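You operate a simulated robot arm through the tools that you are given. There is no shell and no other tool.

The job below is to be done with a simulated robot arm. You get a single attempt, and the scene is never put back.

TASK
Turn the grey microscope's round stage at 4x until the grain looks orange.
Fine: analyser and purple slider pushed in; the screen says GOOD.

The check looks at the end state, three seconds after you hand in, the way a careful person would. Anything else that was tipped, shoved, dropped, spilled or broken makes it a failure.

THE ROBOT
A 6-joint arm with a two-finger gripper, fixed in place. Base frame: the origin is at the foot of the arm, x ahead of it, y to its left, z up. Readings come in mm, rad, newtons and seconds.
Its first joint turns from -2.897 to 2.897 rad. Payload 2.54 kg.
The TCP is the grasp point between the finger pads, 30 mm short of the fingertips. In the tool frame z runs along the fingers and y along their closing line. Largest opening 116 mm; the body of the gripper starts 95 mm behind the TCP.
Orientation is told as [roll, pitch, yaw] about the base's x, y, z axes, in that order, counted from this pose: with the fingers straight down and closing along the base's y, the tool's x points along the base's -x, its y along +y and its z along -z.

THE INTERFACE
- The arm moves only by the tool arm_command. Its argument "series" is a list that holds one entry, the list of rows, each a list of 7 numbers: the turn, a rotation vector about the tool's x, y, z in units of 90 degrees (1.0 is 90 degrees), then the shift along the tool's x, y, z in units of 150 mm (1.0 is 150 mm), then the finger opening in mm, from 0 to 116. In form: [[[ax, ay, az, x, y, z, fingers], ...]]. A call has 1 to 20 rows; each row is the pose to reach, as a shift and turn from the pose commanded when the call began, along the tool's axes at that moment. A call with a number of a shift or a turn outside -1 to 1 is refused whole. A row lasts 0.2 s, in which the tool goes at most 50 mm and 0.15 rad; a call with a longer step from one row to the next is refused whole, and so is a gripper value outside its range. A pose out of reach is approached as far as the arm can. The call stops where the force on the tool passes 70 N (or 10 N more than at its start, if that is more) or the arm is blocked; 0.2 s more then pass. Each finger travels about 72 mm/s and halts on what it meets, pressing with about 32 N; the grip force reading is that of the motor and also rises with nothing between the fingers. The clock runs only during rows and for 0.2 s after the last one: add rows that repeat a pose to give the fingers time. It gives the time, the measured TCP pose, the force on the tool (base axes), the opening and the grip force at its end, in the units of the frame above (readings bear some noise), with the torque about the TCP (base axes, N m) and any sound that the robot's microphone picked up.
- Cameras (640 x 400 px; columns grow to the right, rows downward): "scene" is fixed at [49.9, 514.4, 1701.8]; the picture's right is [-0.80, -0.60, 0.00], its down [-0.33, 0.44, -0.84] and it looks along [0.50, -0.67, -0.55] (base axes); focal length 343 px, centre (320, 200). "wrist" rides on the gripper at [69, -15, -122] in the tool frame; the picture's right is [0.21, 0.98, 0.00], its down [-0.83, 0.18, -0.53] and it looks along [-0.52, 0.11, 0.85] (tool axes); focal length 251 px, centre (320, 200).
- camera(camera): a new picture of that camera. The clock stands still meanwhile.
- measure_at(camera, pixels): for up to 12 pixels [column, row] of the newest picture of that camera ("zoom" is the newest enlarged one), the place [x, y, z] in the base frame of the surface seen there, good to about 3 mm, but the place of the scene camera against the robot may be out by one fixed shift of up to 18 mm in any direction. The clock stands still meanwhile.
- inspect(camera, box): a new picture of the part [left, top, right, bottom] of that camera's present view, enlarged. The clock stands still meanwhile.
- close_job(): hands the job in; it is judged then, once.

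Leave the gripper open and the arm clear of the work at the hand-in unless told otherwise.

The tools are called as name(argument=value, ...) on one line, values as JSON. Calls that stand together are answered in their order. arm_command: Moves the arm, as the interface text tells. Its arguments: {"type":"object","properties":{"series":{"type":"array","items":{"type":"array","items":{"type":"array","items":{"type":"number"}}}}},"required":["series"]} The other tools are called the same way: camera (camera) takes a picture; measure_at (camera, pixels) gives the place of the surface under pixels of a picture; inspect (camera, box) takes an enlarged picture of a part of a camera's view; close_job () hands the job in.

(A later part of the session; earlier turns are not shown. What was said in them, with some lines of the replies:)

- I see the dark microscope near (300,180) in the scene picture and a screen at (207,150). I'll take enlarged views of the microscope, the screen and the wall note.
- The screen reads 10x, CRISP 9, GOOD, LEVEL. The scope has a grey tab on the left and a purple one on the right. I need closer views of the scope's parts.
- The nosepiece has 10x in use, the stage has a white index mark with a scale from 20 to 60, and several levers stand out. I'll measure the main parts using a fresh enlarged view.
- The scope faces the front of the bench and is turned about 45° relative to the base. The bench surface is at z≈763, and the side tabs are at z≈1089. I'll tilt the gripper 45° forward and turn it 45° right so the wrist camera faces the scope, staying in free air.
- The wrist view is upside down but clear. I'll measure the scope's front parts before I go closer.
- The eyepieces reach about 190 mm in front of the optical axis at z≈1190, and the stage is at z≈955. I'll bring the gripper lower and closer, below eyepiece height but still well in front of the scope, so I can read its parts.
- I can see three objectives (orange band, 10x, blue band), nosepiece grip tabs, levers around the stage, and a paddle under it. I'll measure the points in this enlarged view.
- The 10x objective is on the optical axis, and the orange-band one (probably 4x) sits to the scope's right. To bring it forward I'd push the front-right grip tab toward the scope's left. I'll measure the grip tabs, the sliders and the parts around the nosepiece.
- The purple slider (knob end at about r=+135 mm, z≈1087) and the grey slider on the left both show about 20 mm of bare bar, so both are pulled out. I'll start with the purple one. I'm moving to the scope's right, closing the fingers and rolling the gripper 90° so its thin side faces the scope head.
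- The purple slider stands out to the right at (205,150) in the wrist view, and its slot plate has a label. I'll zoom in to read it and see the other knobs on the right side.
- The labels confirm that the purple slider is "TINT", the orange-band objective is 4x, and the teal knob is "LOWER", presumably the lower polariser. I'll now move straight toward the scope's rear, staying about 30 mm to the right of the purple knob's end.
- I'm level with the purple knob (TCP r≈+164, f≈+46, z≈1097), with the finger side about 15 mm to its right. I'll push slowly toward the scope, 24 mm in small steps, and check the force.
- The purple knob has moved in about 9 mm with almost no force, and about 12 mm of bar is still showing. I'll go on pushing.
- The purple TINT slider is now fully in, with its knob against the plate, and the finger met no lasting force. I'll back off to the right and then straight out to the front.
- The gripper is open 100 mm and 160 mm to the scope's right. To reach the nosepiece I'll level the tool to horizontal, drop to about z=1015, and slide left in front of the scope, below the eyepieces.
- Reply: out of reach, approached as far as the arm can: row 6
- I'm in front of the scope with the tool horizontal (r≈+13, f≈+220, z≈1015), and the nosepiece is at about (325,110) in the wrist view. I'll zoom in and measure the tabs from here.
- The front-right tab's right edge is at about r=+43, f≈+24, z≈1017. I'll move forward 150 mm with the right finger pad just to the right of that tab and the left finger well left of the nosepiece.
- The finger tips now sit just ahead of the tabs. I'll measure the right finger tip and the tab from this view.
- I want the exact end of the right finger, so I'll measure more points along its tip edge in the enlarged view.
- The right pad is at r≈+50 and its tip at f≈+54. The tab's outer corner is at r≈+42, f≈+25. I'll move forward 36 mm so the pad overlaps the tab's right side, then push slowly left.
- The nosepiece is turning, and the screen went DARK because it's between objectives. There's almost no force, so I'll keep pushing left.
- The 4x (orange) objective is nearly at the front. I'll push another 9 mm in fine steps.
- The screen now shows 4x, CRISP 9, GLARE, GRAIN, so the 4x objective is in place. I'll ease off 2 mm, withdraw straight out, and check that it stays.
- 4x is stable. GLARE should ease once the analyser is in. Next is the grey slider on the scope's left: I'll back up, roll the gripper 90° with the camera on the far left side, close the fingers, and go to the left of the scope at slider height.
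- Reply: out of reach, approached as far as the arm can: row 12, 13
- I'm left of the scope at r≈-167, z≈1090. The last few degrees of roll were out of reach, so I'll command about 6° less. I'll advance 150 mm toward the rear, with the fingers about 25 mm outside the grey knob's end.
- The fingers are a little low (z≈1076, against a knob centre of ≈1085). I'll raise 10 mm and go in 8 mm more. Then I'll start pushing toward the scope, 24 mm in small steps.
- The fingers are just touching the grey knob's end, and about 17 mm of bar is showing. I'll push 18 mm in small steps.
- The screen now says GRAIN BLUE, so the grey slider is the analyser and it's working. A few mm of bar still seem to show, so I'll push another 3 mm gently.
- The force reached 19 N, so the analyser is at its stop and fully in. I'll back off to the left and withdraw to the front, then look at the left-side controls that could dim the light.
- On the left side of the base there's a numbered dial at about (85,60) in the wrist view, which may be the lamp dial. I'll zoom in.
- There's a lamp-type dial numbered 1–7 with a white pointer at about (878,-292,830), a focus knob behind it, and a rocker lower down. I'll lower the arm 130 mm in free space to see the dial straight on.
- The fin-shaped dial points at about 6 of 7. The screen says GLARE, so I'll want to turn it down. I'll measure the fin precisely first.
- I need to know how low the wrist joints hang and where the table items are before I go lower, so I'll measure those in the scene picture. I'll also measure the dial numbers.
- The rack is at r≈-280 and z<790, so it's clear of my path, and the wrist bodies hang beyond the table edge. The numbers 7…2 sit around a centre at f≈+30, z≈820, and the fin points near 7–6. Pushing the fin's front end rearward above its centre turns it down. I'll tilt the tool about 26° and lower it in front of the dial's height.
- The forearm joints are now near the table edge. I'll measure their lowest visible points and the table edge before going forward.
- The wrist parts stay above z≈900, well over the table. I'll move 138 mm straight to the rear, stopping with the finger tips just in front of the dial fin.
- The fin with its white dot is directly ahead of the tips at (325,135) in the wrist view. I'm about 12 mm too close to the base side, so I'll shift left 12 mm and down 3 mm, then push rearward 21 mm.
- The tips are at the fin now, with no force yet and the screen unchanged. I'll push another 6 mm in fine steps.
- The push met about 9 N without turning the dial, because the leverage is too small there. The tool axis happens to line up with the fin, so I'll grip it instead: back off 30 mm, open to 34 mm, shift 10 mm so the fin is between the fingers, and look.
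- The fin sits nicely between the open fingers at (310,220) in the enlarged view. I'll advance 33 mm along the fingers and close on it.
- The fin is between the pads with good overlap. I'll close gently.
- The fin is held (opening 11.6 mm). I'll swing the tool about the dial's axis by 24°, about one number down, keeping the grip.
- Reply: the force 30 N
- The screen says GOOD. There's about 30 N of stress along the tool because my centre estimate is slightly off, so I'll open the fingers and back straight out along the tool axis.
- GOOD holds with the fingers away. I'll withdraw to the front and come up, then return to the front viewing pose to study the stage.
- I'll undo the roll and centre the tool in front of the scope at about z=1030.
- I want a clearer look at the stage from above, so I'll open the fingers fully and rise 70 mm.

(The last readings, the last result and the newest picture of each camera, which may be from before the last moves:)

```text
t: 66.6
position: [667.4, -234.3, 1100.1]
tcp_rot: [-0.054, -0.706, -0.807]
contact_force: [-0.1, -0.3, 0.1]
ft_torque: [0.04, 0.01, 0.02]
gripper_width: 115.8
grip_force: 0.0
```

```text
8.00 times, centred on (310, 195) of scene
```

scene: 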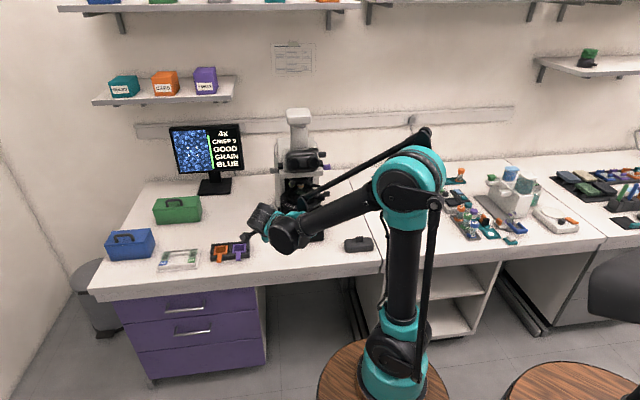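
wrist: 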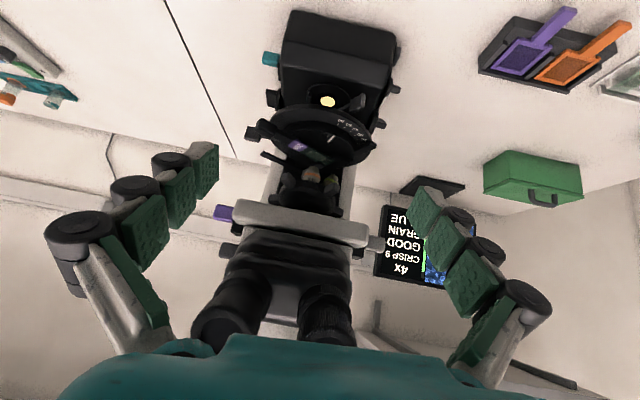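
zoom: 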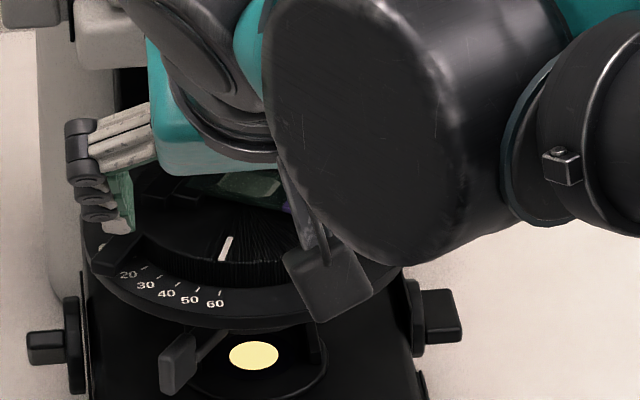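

I'll look closer at the right-hand handle and left lever to see which of them turns with the stage.

inspect(camera="wrist", box=[244, 112, 324, 172])

inspect(camera="wrist", box=[310, 100, 390, 160])

measure_at(camera="wrist", pixels=[[263, 128], [252, 134], [262, 156], [280, 163], [300, 147], [313, 155], [328, 161], [366, 142], [345, 152], [328, 102], [327, 138], [290, 138]])

```text
6.67 times, centred on (284, 142) of wrist
```

zoom: 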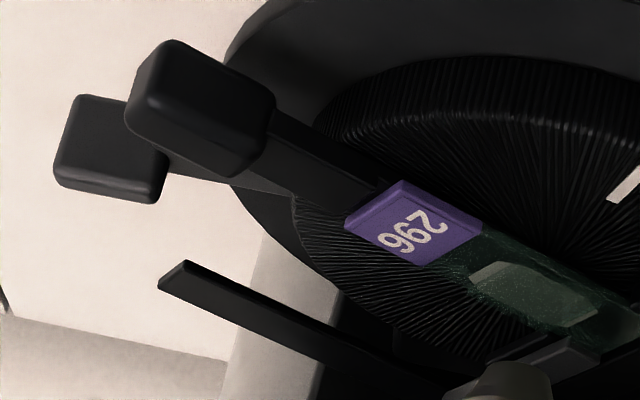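

```text
6.67 times, centred on (350, 130) of wrist
```

zoom: 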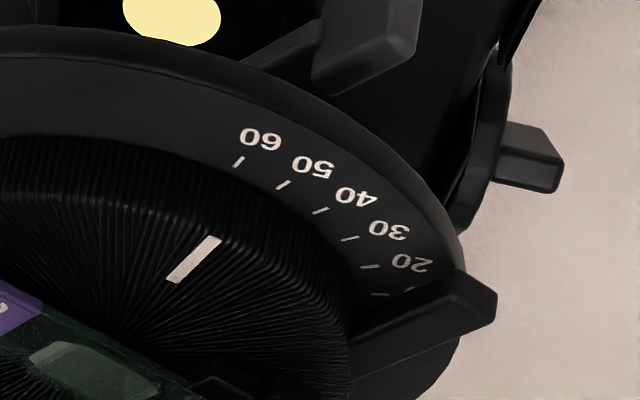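

```text
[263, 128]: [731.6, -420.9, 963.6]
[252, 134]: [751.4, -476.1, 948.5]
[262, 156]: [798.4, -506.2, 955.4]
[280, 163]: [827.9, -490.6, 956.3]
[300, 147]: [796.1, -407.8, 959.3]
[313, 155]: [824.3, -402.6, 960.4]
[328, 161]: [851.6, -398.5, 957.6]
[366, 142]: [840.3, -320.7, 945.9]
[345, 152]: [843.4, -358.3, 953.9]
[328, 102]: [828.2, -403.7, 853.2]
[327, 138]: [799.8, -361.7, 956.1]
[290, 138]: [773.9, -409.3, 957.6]
```

The scope hasn't moved (lamp centre unchanged). The block-ended bar beside slide 296, at about (263,128), is fixed to the knurled disc, so it's the stage's handle. The white mark reads about 55. I'll measure the handle block precisely.

inspect(camera="wrist", box=[244, 112, 324, 172])

measure_at(camera="zoom", pixels=[[170, 50], [265, 95], [240, 165], [135, 110], [200, 110], [180, 130], [290, 140], [340, 170], [300, 190], [110, 150], [150, 190], [230, 80]])

```text
6.67 times, centred on (284, 142) of wrist
```

zoom: 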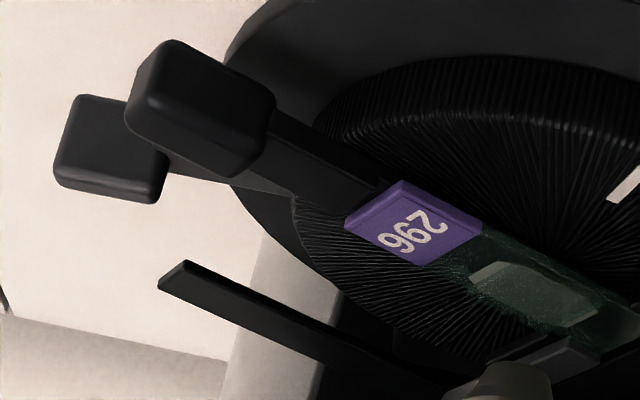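

```text
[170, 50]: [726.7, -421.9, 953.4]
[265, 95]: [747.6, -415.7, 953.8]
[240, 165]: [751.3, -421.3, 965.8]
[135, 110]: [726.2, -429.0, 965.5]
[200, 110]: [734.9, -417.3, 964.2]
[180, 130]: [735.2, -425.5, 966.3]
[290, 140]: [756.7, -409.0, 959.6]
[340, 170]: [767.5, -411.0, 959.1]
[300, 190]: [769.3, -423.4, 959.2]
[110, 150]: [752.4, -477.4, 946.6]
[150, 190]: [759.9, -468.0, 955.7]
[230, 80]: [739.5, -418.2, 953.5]
```

The handle block is centred near r=+78, f=+50, z≈959, at 57° to the right of front, with its top near 967. I'll cage it loosely between the fingers and swing it around the stage axis. First I'm moving to the right and re-aiming the tool radially (30° below horizontal, yaw +12°).

arm_command(series=[[[-0.0532, -0.021, -0.0412, 0.017, -0.1, 0.02, 100], [-0.1064, -0.042, -0.0824, 0.035, -0.2, 0.04, 85], [-0.1597, -0.0629, -0.1236, 0.052, -0.3, 0.06, 70], [-0.2129, -0.0839, -0.1648, 0.069, -0.4, 0.08, 55], [-0.2661, -0.1049, -0.206, 0.087, -0.5, 0.1, 40], [-0.3193, -0.1259, -0.2471, 0.104, -0.6, 0.12, 30], [-0.3725, -0.1469, -0.2883, 0.121, -0.7, 0.14, 30], [-0.4258, -0.1678, -0.3295, 0.138, -0.8, 0.16, 30], [-0.479, -0.1888, -0.3707, 0.156, -0.9, 0.18, 30], [-0.5322, -0.2098, -0.4119, 0.173, -1.0, 0.2, 30]]])

camera(camera="wrist")

camera(camera="scene")

```text
t: 68.8
position: [553.9, -335.4, 1067.9]
tcp_rot: [-0.005, -1.048, 0.214]
contact_force: [-0.3, 0.1, 0.3]
ft_torque: [-0.01, -0.03, 0.01]
gripper_width: 30.3
grip_force: 0.0
```

```text
taken
```

wrist: 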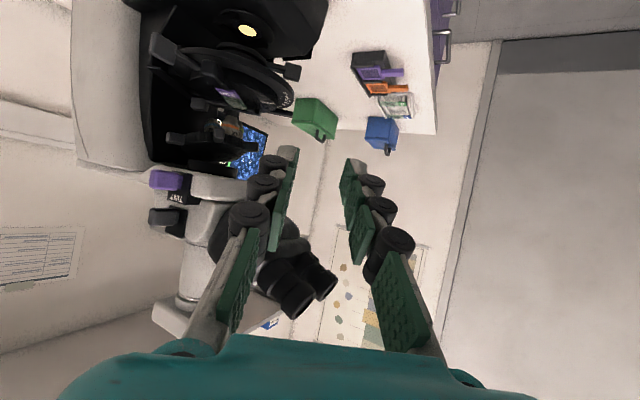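

```text
taken
```

scene: 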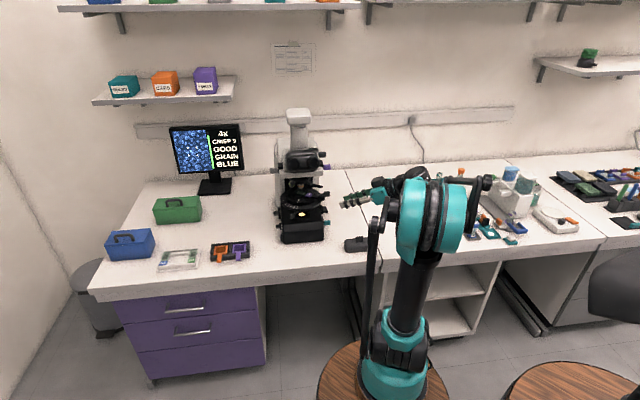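

The orientation is right. Next I'll move to a point 100 mm outside the handle, in line with it.

arm_command(series=[[[0, 0, 0, 0.005, -0.082, 0.044, 30], [0, 0, 0, 0.011, -0.165, 0.088, 30], [0, 0, 0, 0.016, -0.247, 0.132, 30], [0, 0, 0, 0.021, -0.329, 0.176, 30], [0, 0, 0, 0.027, -0.412, 0.221, 30], [0, 0, 0, 0.032, -0.494, 0.265, 30], [0, 0, 0, 0.037, -0.576, 0.309, 30], [0, 0, 0, 0.042, -0.658, 0.353, 30], [0, 0, 0, 0.048, -0.741, 0.397, 30], [0, 0, 0, 0.053, -0.823, 0.441, 30]]])

camera(camera="wrist")

inspect(camera="wrist", box=[240, 80, 400, 200])

```text
t: 71.0
position: [631.4, -446.8, 1027.1]
tcp_rot: [0.0, -1.047, 0.21]
contact_force: [1.1, 0.4, 0.0]
ft_torque: [-0.02, -0.01, 0.01]
gripper_width: 30.0
grip_force: 0.1
```

```text
taken
```

wrist: 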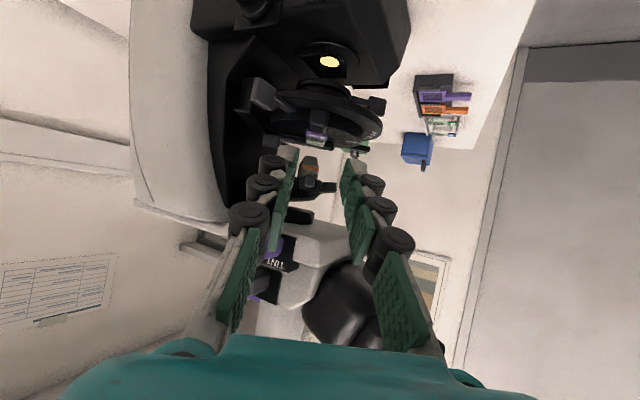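

```text
3.33 times, centred on (320, 140) of wrist
```

zoom: 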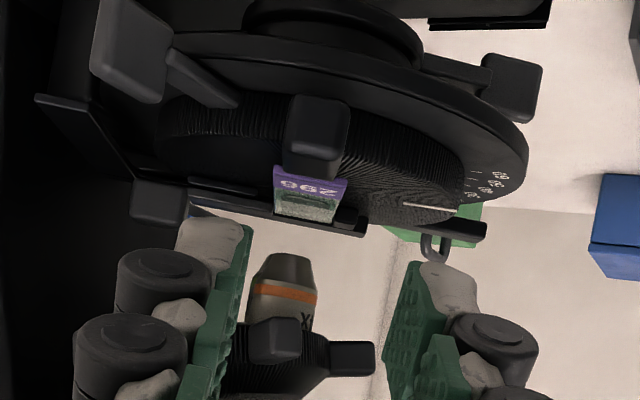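

The handle block at (318,135) in the enlarged view points straight at the gripper, between the fingers. I'll measure it once more from here.

measure_at(camera="zoom", pixels=[[318, 110], [318, 135], [290, 130], [346, 130], [318, 165], [130, 50], [150, 90], [232, 98], [160, 200], [245, 240], [405, 285]])

```text
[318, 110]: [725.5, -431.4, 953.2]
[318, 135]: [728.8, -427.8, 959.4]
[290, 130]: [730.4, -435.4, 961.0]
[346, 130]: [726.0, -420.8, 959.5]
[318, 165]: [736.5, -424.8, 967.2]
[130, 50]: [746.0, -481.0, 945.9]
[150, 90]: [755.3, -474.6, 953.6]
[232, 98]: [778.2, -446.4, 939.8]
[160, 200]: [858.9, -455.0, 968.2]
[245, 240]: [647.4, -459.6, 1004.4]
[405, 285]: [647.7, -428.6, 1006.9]
```

The alignment is within 2 mm. I'll advance 102 mm so the fingers straddle the handle block.

arm_command(series=[[[0, 0, 0, -0.02, -0.003, 0.085, 30], [0, 0, 0, -0.04, -0.006, 0.17, 30], [0, 0, 0, -0.06, -0.01, 0.255, 30], [0, 0, 0, -0.06, -0.01, 0.34, 30], [0, 0, 0, -0.06, -0.01, 0.425, 30], [0, 0, 0, -0.06, -0.01, 0.51, 30], [0, 0, 0, -0.06, -0.01, 0.595, 30], [0, 0, 0, -0.06, -0.01, 0.68, 30]]])

camera(camera="wrist")

inspect(camera="scene", box=[270, 150, 370, 225])

```text
t: 72.8
position: [722.4, -426.6, 984.0]
tcp_rot: [-0.003, -1.046, 0.21]
contact_force: [0.1, 0.2, 0.0]
ft_torque: [0.01, -0.01, 0.04]
gripper_width: 30.5
grip_force: 0.0
```

```text
taken
```

wrist: 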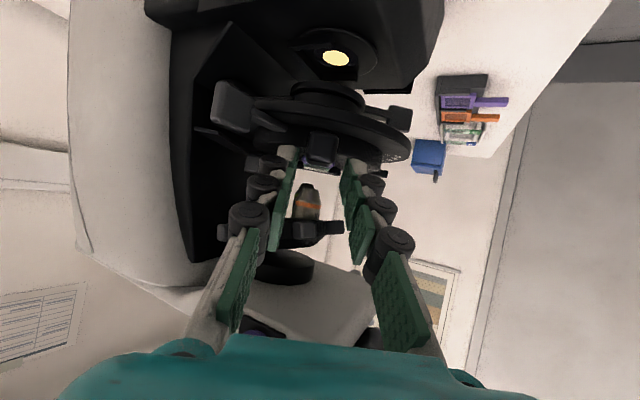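

```text
5.33 times, centred on (320, 188) of scene
```

zoom: 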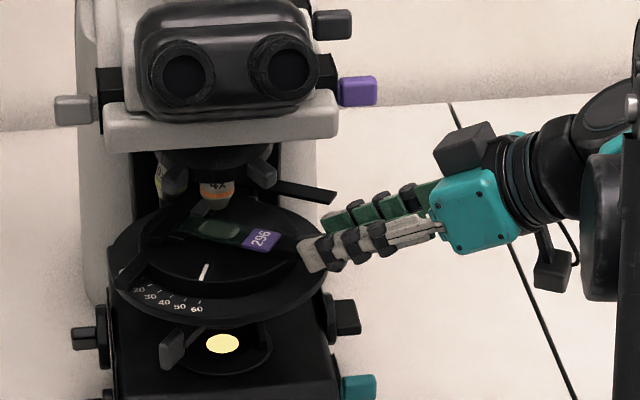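

The fingers straddle the block but sit a bit high (tips at z≈970, block 951–967). I'll lower 8 mm straight down and look.

arm_command(series=[[[0, 0, 0, 0.023, 0, 0.013, 30], [0, 0, 0, 0.046, 0, 0.027, 30]]])

inspect(camera="wrist", box=[240, 90, 400, 210])

inspect(camera="scene", box=[290, 170, 350, 215])

```text
t: 73.4
position: [721.8, -429.3, 976.3]
tcp_rot: [-0.002, -1.044, 0.211]
contact_force: [-0.4, -0.6, 0.0]
ft_torque: [-0.01, -0.01, 0.01]
gripper_width: 30.2
grip_force: 0.1
```

```text
3.33 times, centred on (320, 150) of wrist
```

zoom: 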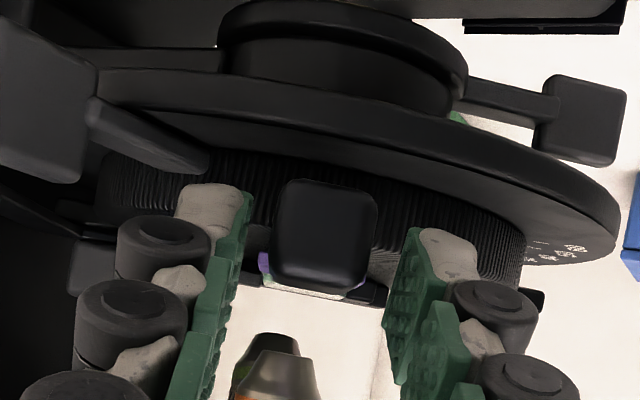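

```text
8.89 times, centred on (320, 192) of scene
```

zoom: 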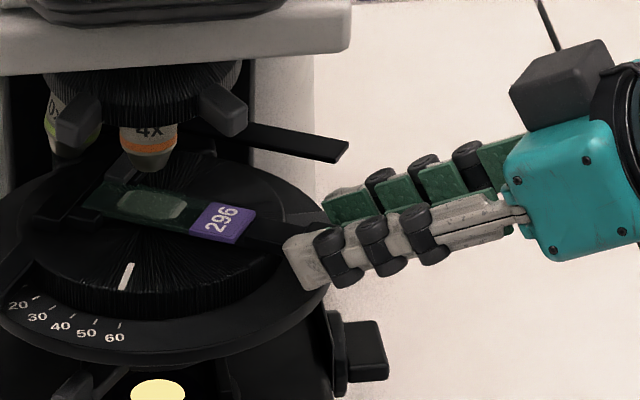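

The block is caged between the pads. I'll swing the tool about the stage axis toward the front by 15° and watch the screen.

arm_command(series=[[[0.024, 0, 0.0139, -0.0001, 0.032, 0.0001, 30], [0.0481, 0, 0.0278, -0.0003, 0.0639, 0.0005, 30], [0.0722, 0, 0.0417, -0.0017, 0.0956, 0.003, 30], [0.0962, 0, 0.0556, -0.0033, 0.1273, 0.0057, 30], [0.1203, 0, 0.0695, -0.006, 0.1587, 0.0105, 30], [0.1443, 0, 0.0833, -0.0091, 0.19, 0.0158, 30]]])

inspect(camera="scene", box=[160, 115, 256, 175])

inspect(camera="scene", box=[270, 160, 350, 220])

```text
t: 74.8
position: [719.6, -400.0, 976.0]
tcp_rot: [-0.002, -1.048, -0.053]
contact_force: [-0.3, 0.6, 0.8]
ft_torque: [-0.01, 0.03, 0.01]
gripper_width: 30.3
grip_force: 0.1
```

```text
6.67 times, centred on (208, 145) of scene
```

zoom: 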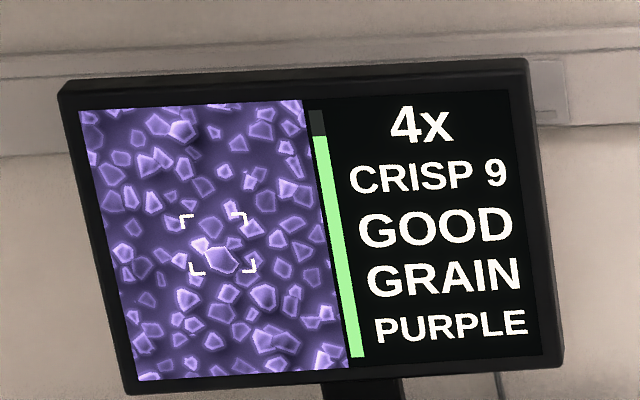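

```text
6.67 times, centred on (310, 190) of scene
```

zoom: 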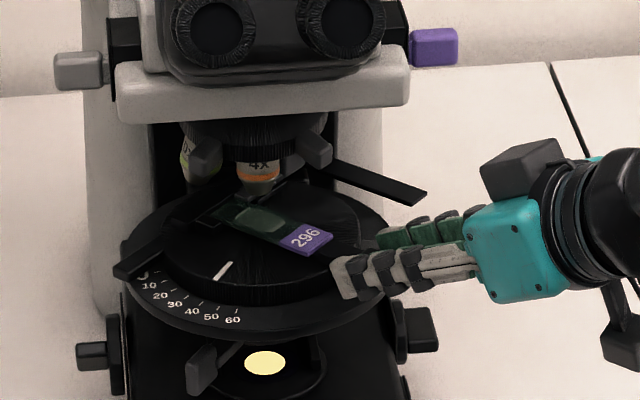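

The grain turned PURPLE and the stage moves freely, with GOOD still shown. I'll go on for another 15° with the same swing.

arm_command(series=[[[0.024, 0, 0.0139, -0.0001, 0.032, 0.0001, 30], [0.0481, 0, 0.0278, -0.0003, 0.0639, 0.0005, 30], [0.0722, 0, 0.0417, -0.0017, 0.0956, 0.003, 30], [0.0962, 0, 0.0556, -0.0033, 0.1273, 0.0057, 30], [0.1203, 0, 0.0695, -0.006, 0.1587, 0.0105, 30], [0.1443, 0, 0.0833, -0.0091, 0.19, 0.0158, 30]]])

inspect(camera="scene", box=[160, 115, 256, 175])

inspect(camera="scene", box=[270, 160, 350, 220])

```text
t: 76.2
position: [724.3, -370.5, 973.3]
tcp_rot: [-0.002, -1.048, -0.316]
contact_force: [-0.6, -0.2, -0.1]
ft_torque: [-0.02, 0.03, 0.01]
gripper_width: 29.9
grip_force: 0.0
```

```text
6.67 times, centred on (208, 145) of scene
```

zoom: 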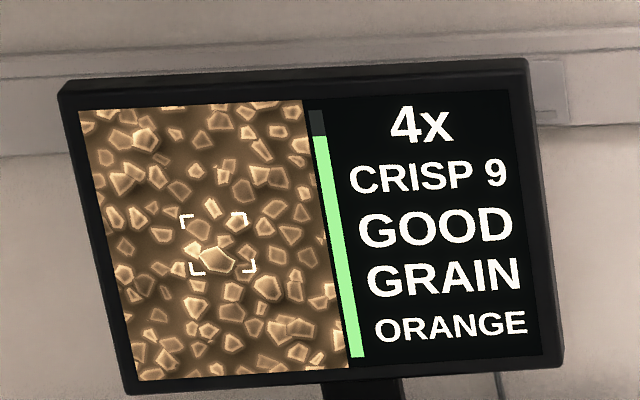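

```text
6.67 times, centred on (310, 190) of scene
```

zoom: 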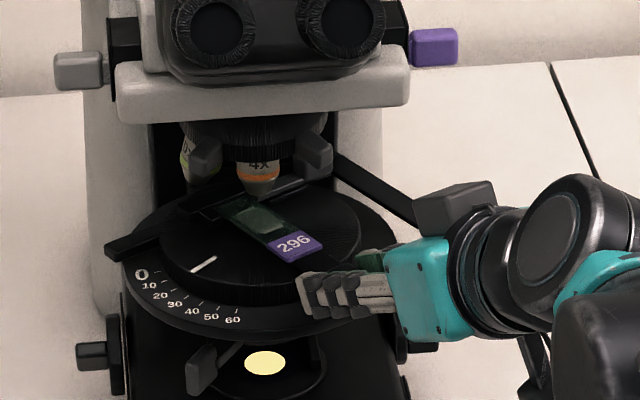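

The screen says ORANGE with GOOD at 4x. To sit safely inside the orange band rather than at its edge, I'll turn 8° further, rising 2 mm, and check.

arm_command(series=[[[0.0192, 0, 0.0111, -0.006, 0.0255, 0, 30], [0.0385, 0, 0.0222, -0.012, 0.051, 0.0005, 30], [0.0577, 0, 0.0333, -0.013, 0.0766, 0.002, 30], [0.077, 0, 0.0444, -0.0137, 0.102, 0.003, 30]]])

inspect(camera="scene", box=[160, 115, 256, 175])

inspect(camera="wrist", box=[200, 70, 440, 230])

```text
t: 77.2
position: [730.3, -357.2, 975.7]
tcp_rot: [0.0, -1.046, -0.455]
contact_force: [0.0, 0.8, -0.3]
ft_torque: [0.02, 0.0, 0.0]
gripper_width: 30.2
grip_force: 0.2
```

```text
6.67 times, centred on (208, 145) of scene
```

zoom: 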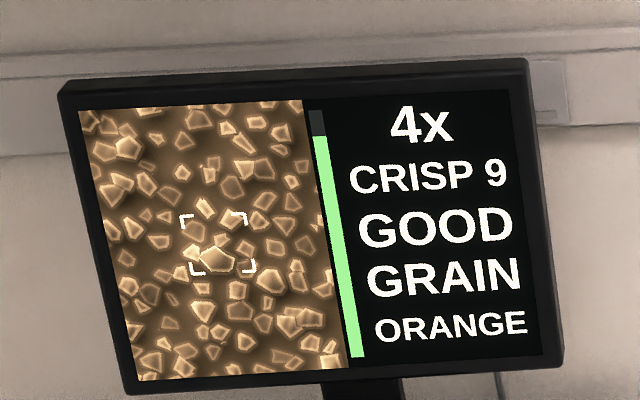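

```text
2.50 times, centred on (320, 150) of wrist
```

zoom: 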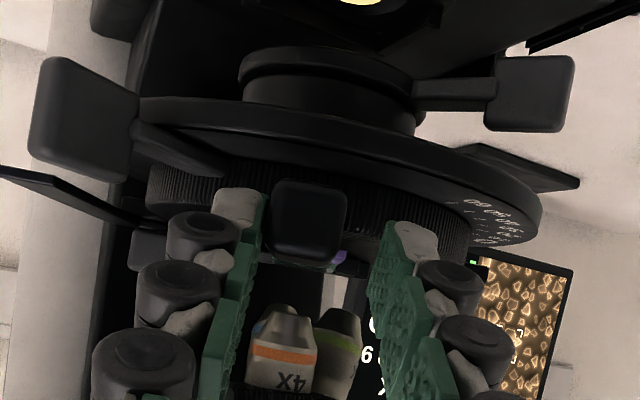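

Still ORANGE and GOOD, well inside the band. I'll centre the cage with a 4 mm shift so no pad touches the handle, then back straight out along the tool axis.

arm_command(series=[[[0, 0, 0, 0, -0.013, 0, 30], [0, 0, 0, 0, -0.027, 0, 32], [0, 0, 0, 0, -0.027, -0.06, 34], [0, 0, 0, 0, -0.027, -0.14, 34], [0, 0, 0, 0, -0.027, -0.24, 34], [0, 0, 0, 0, -0.027, -0.36, 34], [0, 0, 0, 0, -0.027, -0.5, 34], [0, 0, 0, 0, -0.027, -0.65, 34], [0, 0, 0, 0, -0.027, -0.8, 34], [0, 0, 0, 0, -0.027, -1.0, 34]]])

inspect(camera="scene", box=[160, 115, 256, 175])

camera(camera="wrist")

```text
t: 79.4
position: [612.2, -304.1, 1051.5]
tcp_rot: [-0.002, -1.048, -0.454]
contact_force: [0.7, -0.4, -0.2]
ft_torque: [0.01, 0.04, 0.04]
gripper_width: 34.1
grip_force: 0.1
```

```text
6.67 times, centred on (208, 145) of scene
```

zoom: 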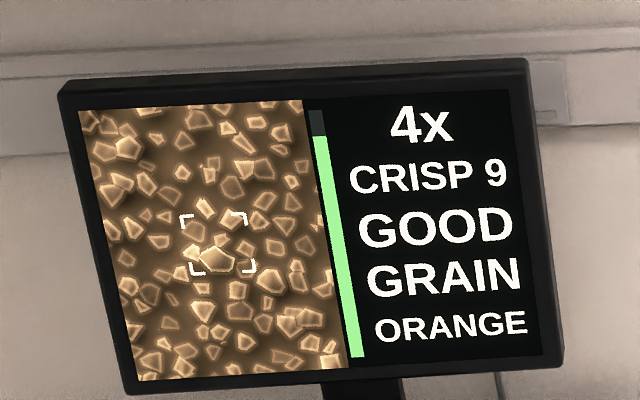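

```text
taken
```

wrist: 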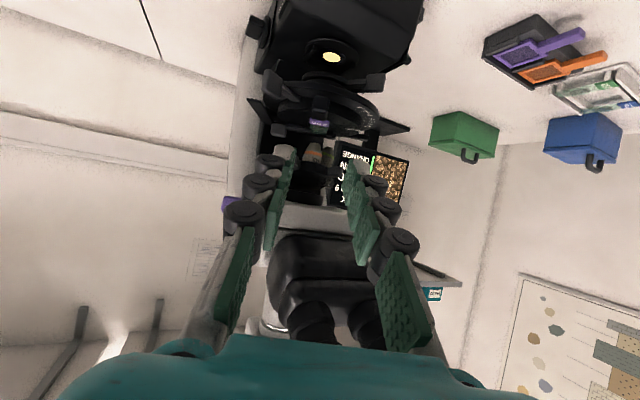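

The settings hold: 4x, GOOD, ORANGE. I'll back well clear, open the gripper, and do a final check of the sliders and surroundings.

arm_command(series=[[[0, 0, 0, 0, 0, -0.1, 50], [0, 0, 0, 0, 0, -0.2, 70], [0, 0, 0, 0, 0, -0.3, 90], [0, 0, 0, 0, 0, -0.4, 110], [0, 0, 0, 0, 0, -0.5, 116], [0, 0, 0, 0, 0, -0.6, 116], [0, 0, 0, 0, 0, -0.7, 116], [0, 0, 0, 0, 0, -0.8, 116], [0, 0, 0, 0, 0, -0.9, 116], [0, 0, 0, 0, 0, -1.0, 116], [0, 0, 0, 0, 0, -1.0, 116]]])

camera(camera="scene")

inspect(camera="scene", box=[250, 130, 360, 250])

inspect(camera="scene", box=[160, 115, 256, 175])

inspect(camera="scene", box=[90, 185, 280, 305])

```text
t: 81.8
position: [496.4, -245.0, 1126.6]
tcp_rot: [-0.002, -1.046, -0.451]
contact_force: [0.1, -0.4, -0.7]
ft_torque: [0.0, 0.01, -0.01]
gripper_width: 116.2
grip_force: 0.0
```

```text
taken
```

scene: 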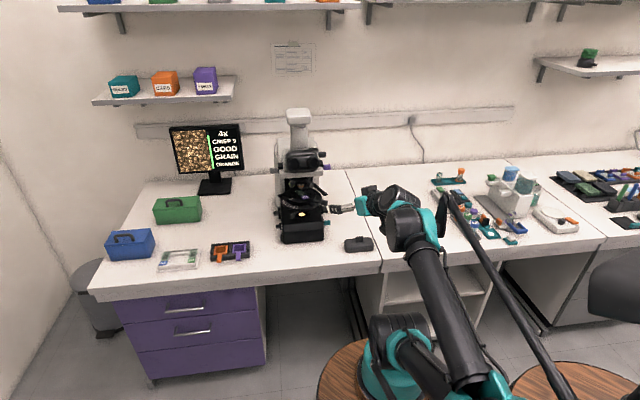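

```text
3.33 times, centred on (305, 190) of scene
```

zoom: 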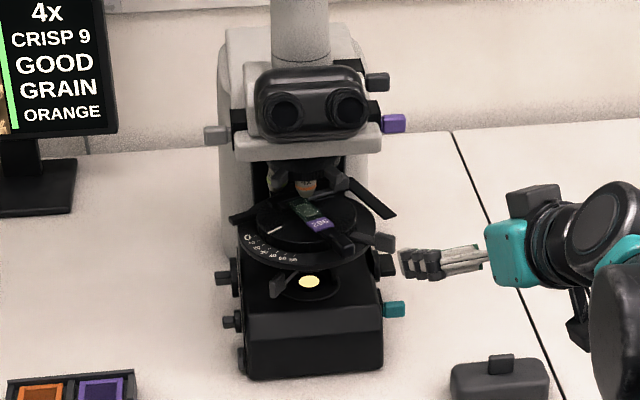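

```text
6.67 times, centred on (208, 145) of scene
```

zoom: 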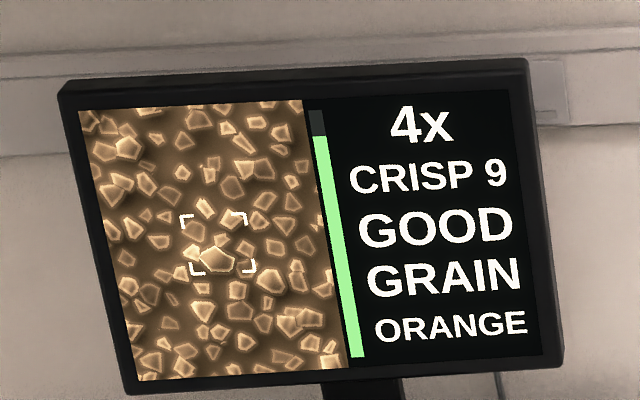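

```text
3.33 times, centred on (185, 245) of scene
```

zoom: 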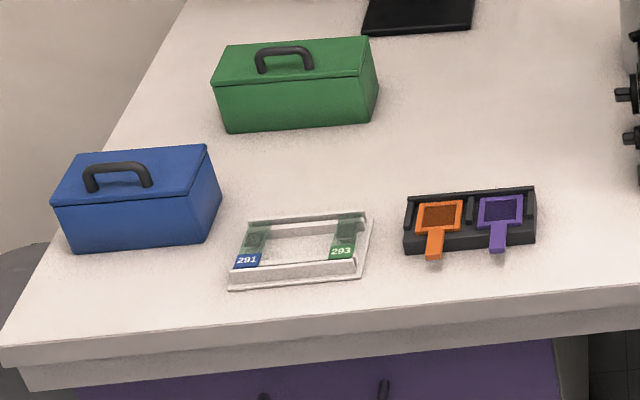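

The final check is clean. The screen shows 4x, CRISP 9, GOOD, GRAIN ORANGE, and both the grey analyser and the purple slider are against their plates. The bench items are untouched, the gripper is open, and the arm is clear. I'm handing in.

close_job()

```text
The job is handed in.
```

The job is handed in. The last screen reading was 4x, CRISP 9, GOOD, GRAIN ORANGE, taken with the arm already clear.

- **Objective:** I turned the nosepiece from 10x to 4x.
- **Sliders:** The purple slider, labelled TINT, and the grey analyser are both pushed fully in.
- **Light:** The screen read GLARE after the switch to 4x, so I turned the lamp dial on the left of the base down by about one number to get GOOD.
- **Stage:** The grain went from blue through purple to orange as I turned the stage by its handle. I went about 8° further so it isn't at the edge of the orange range.

The analyser met about 19 N at its stop and the lamp dial took about 30 N. The microscope's position measured the same afterwards. Nothing else on the bench looked disturbed, and the gripper is open.
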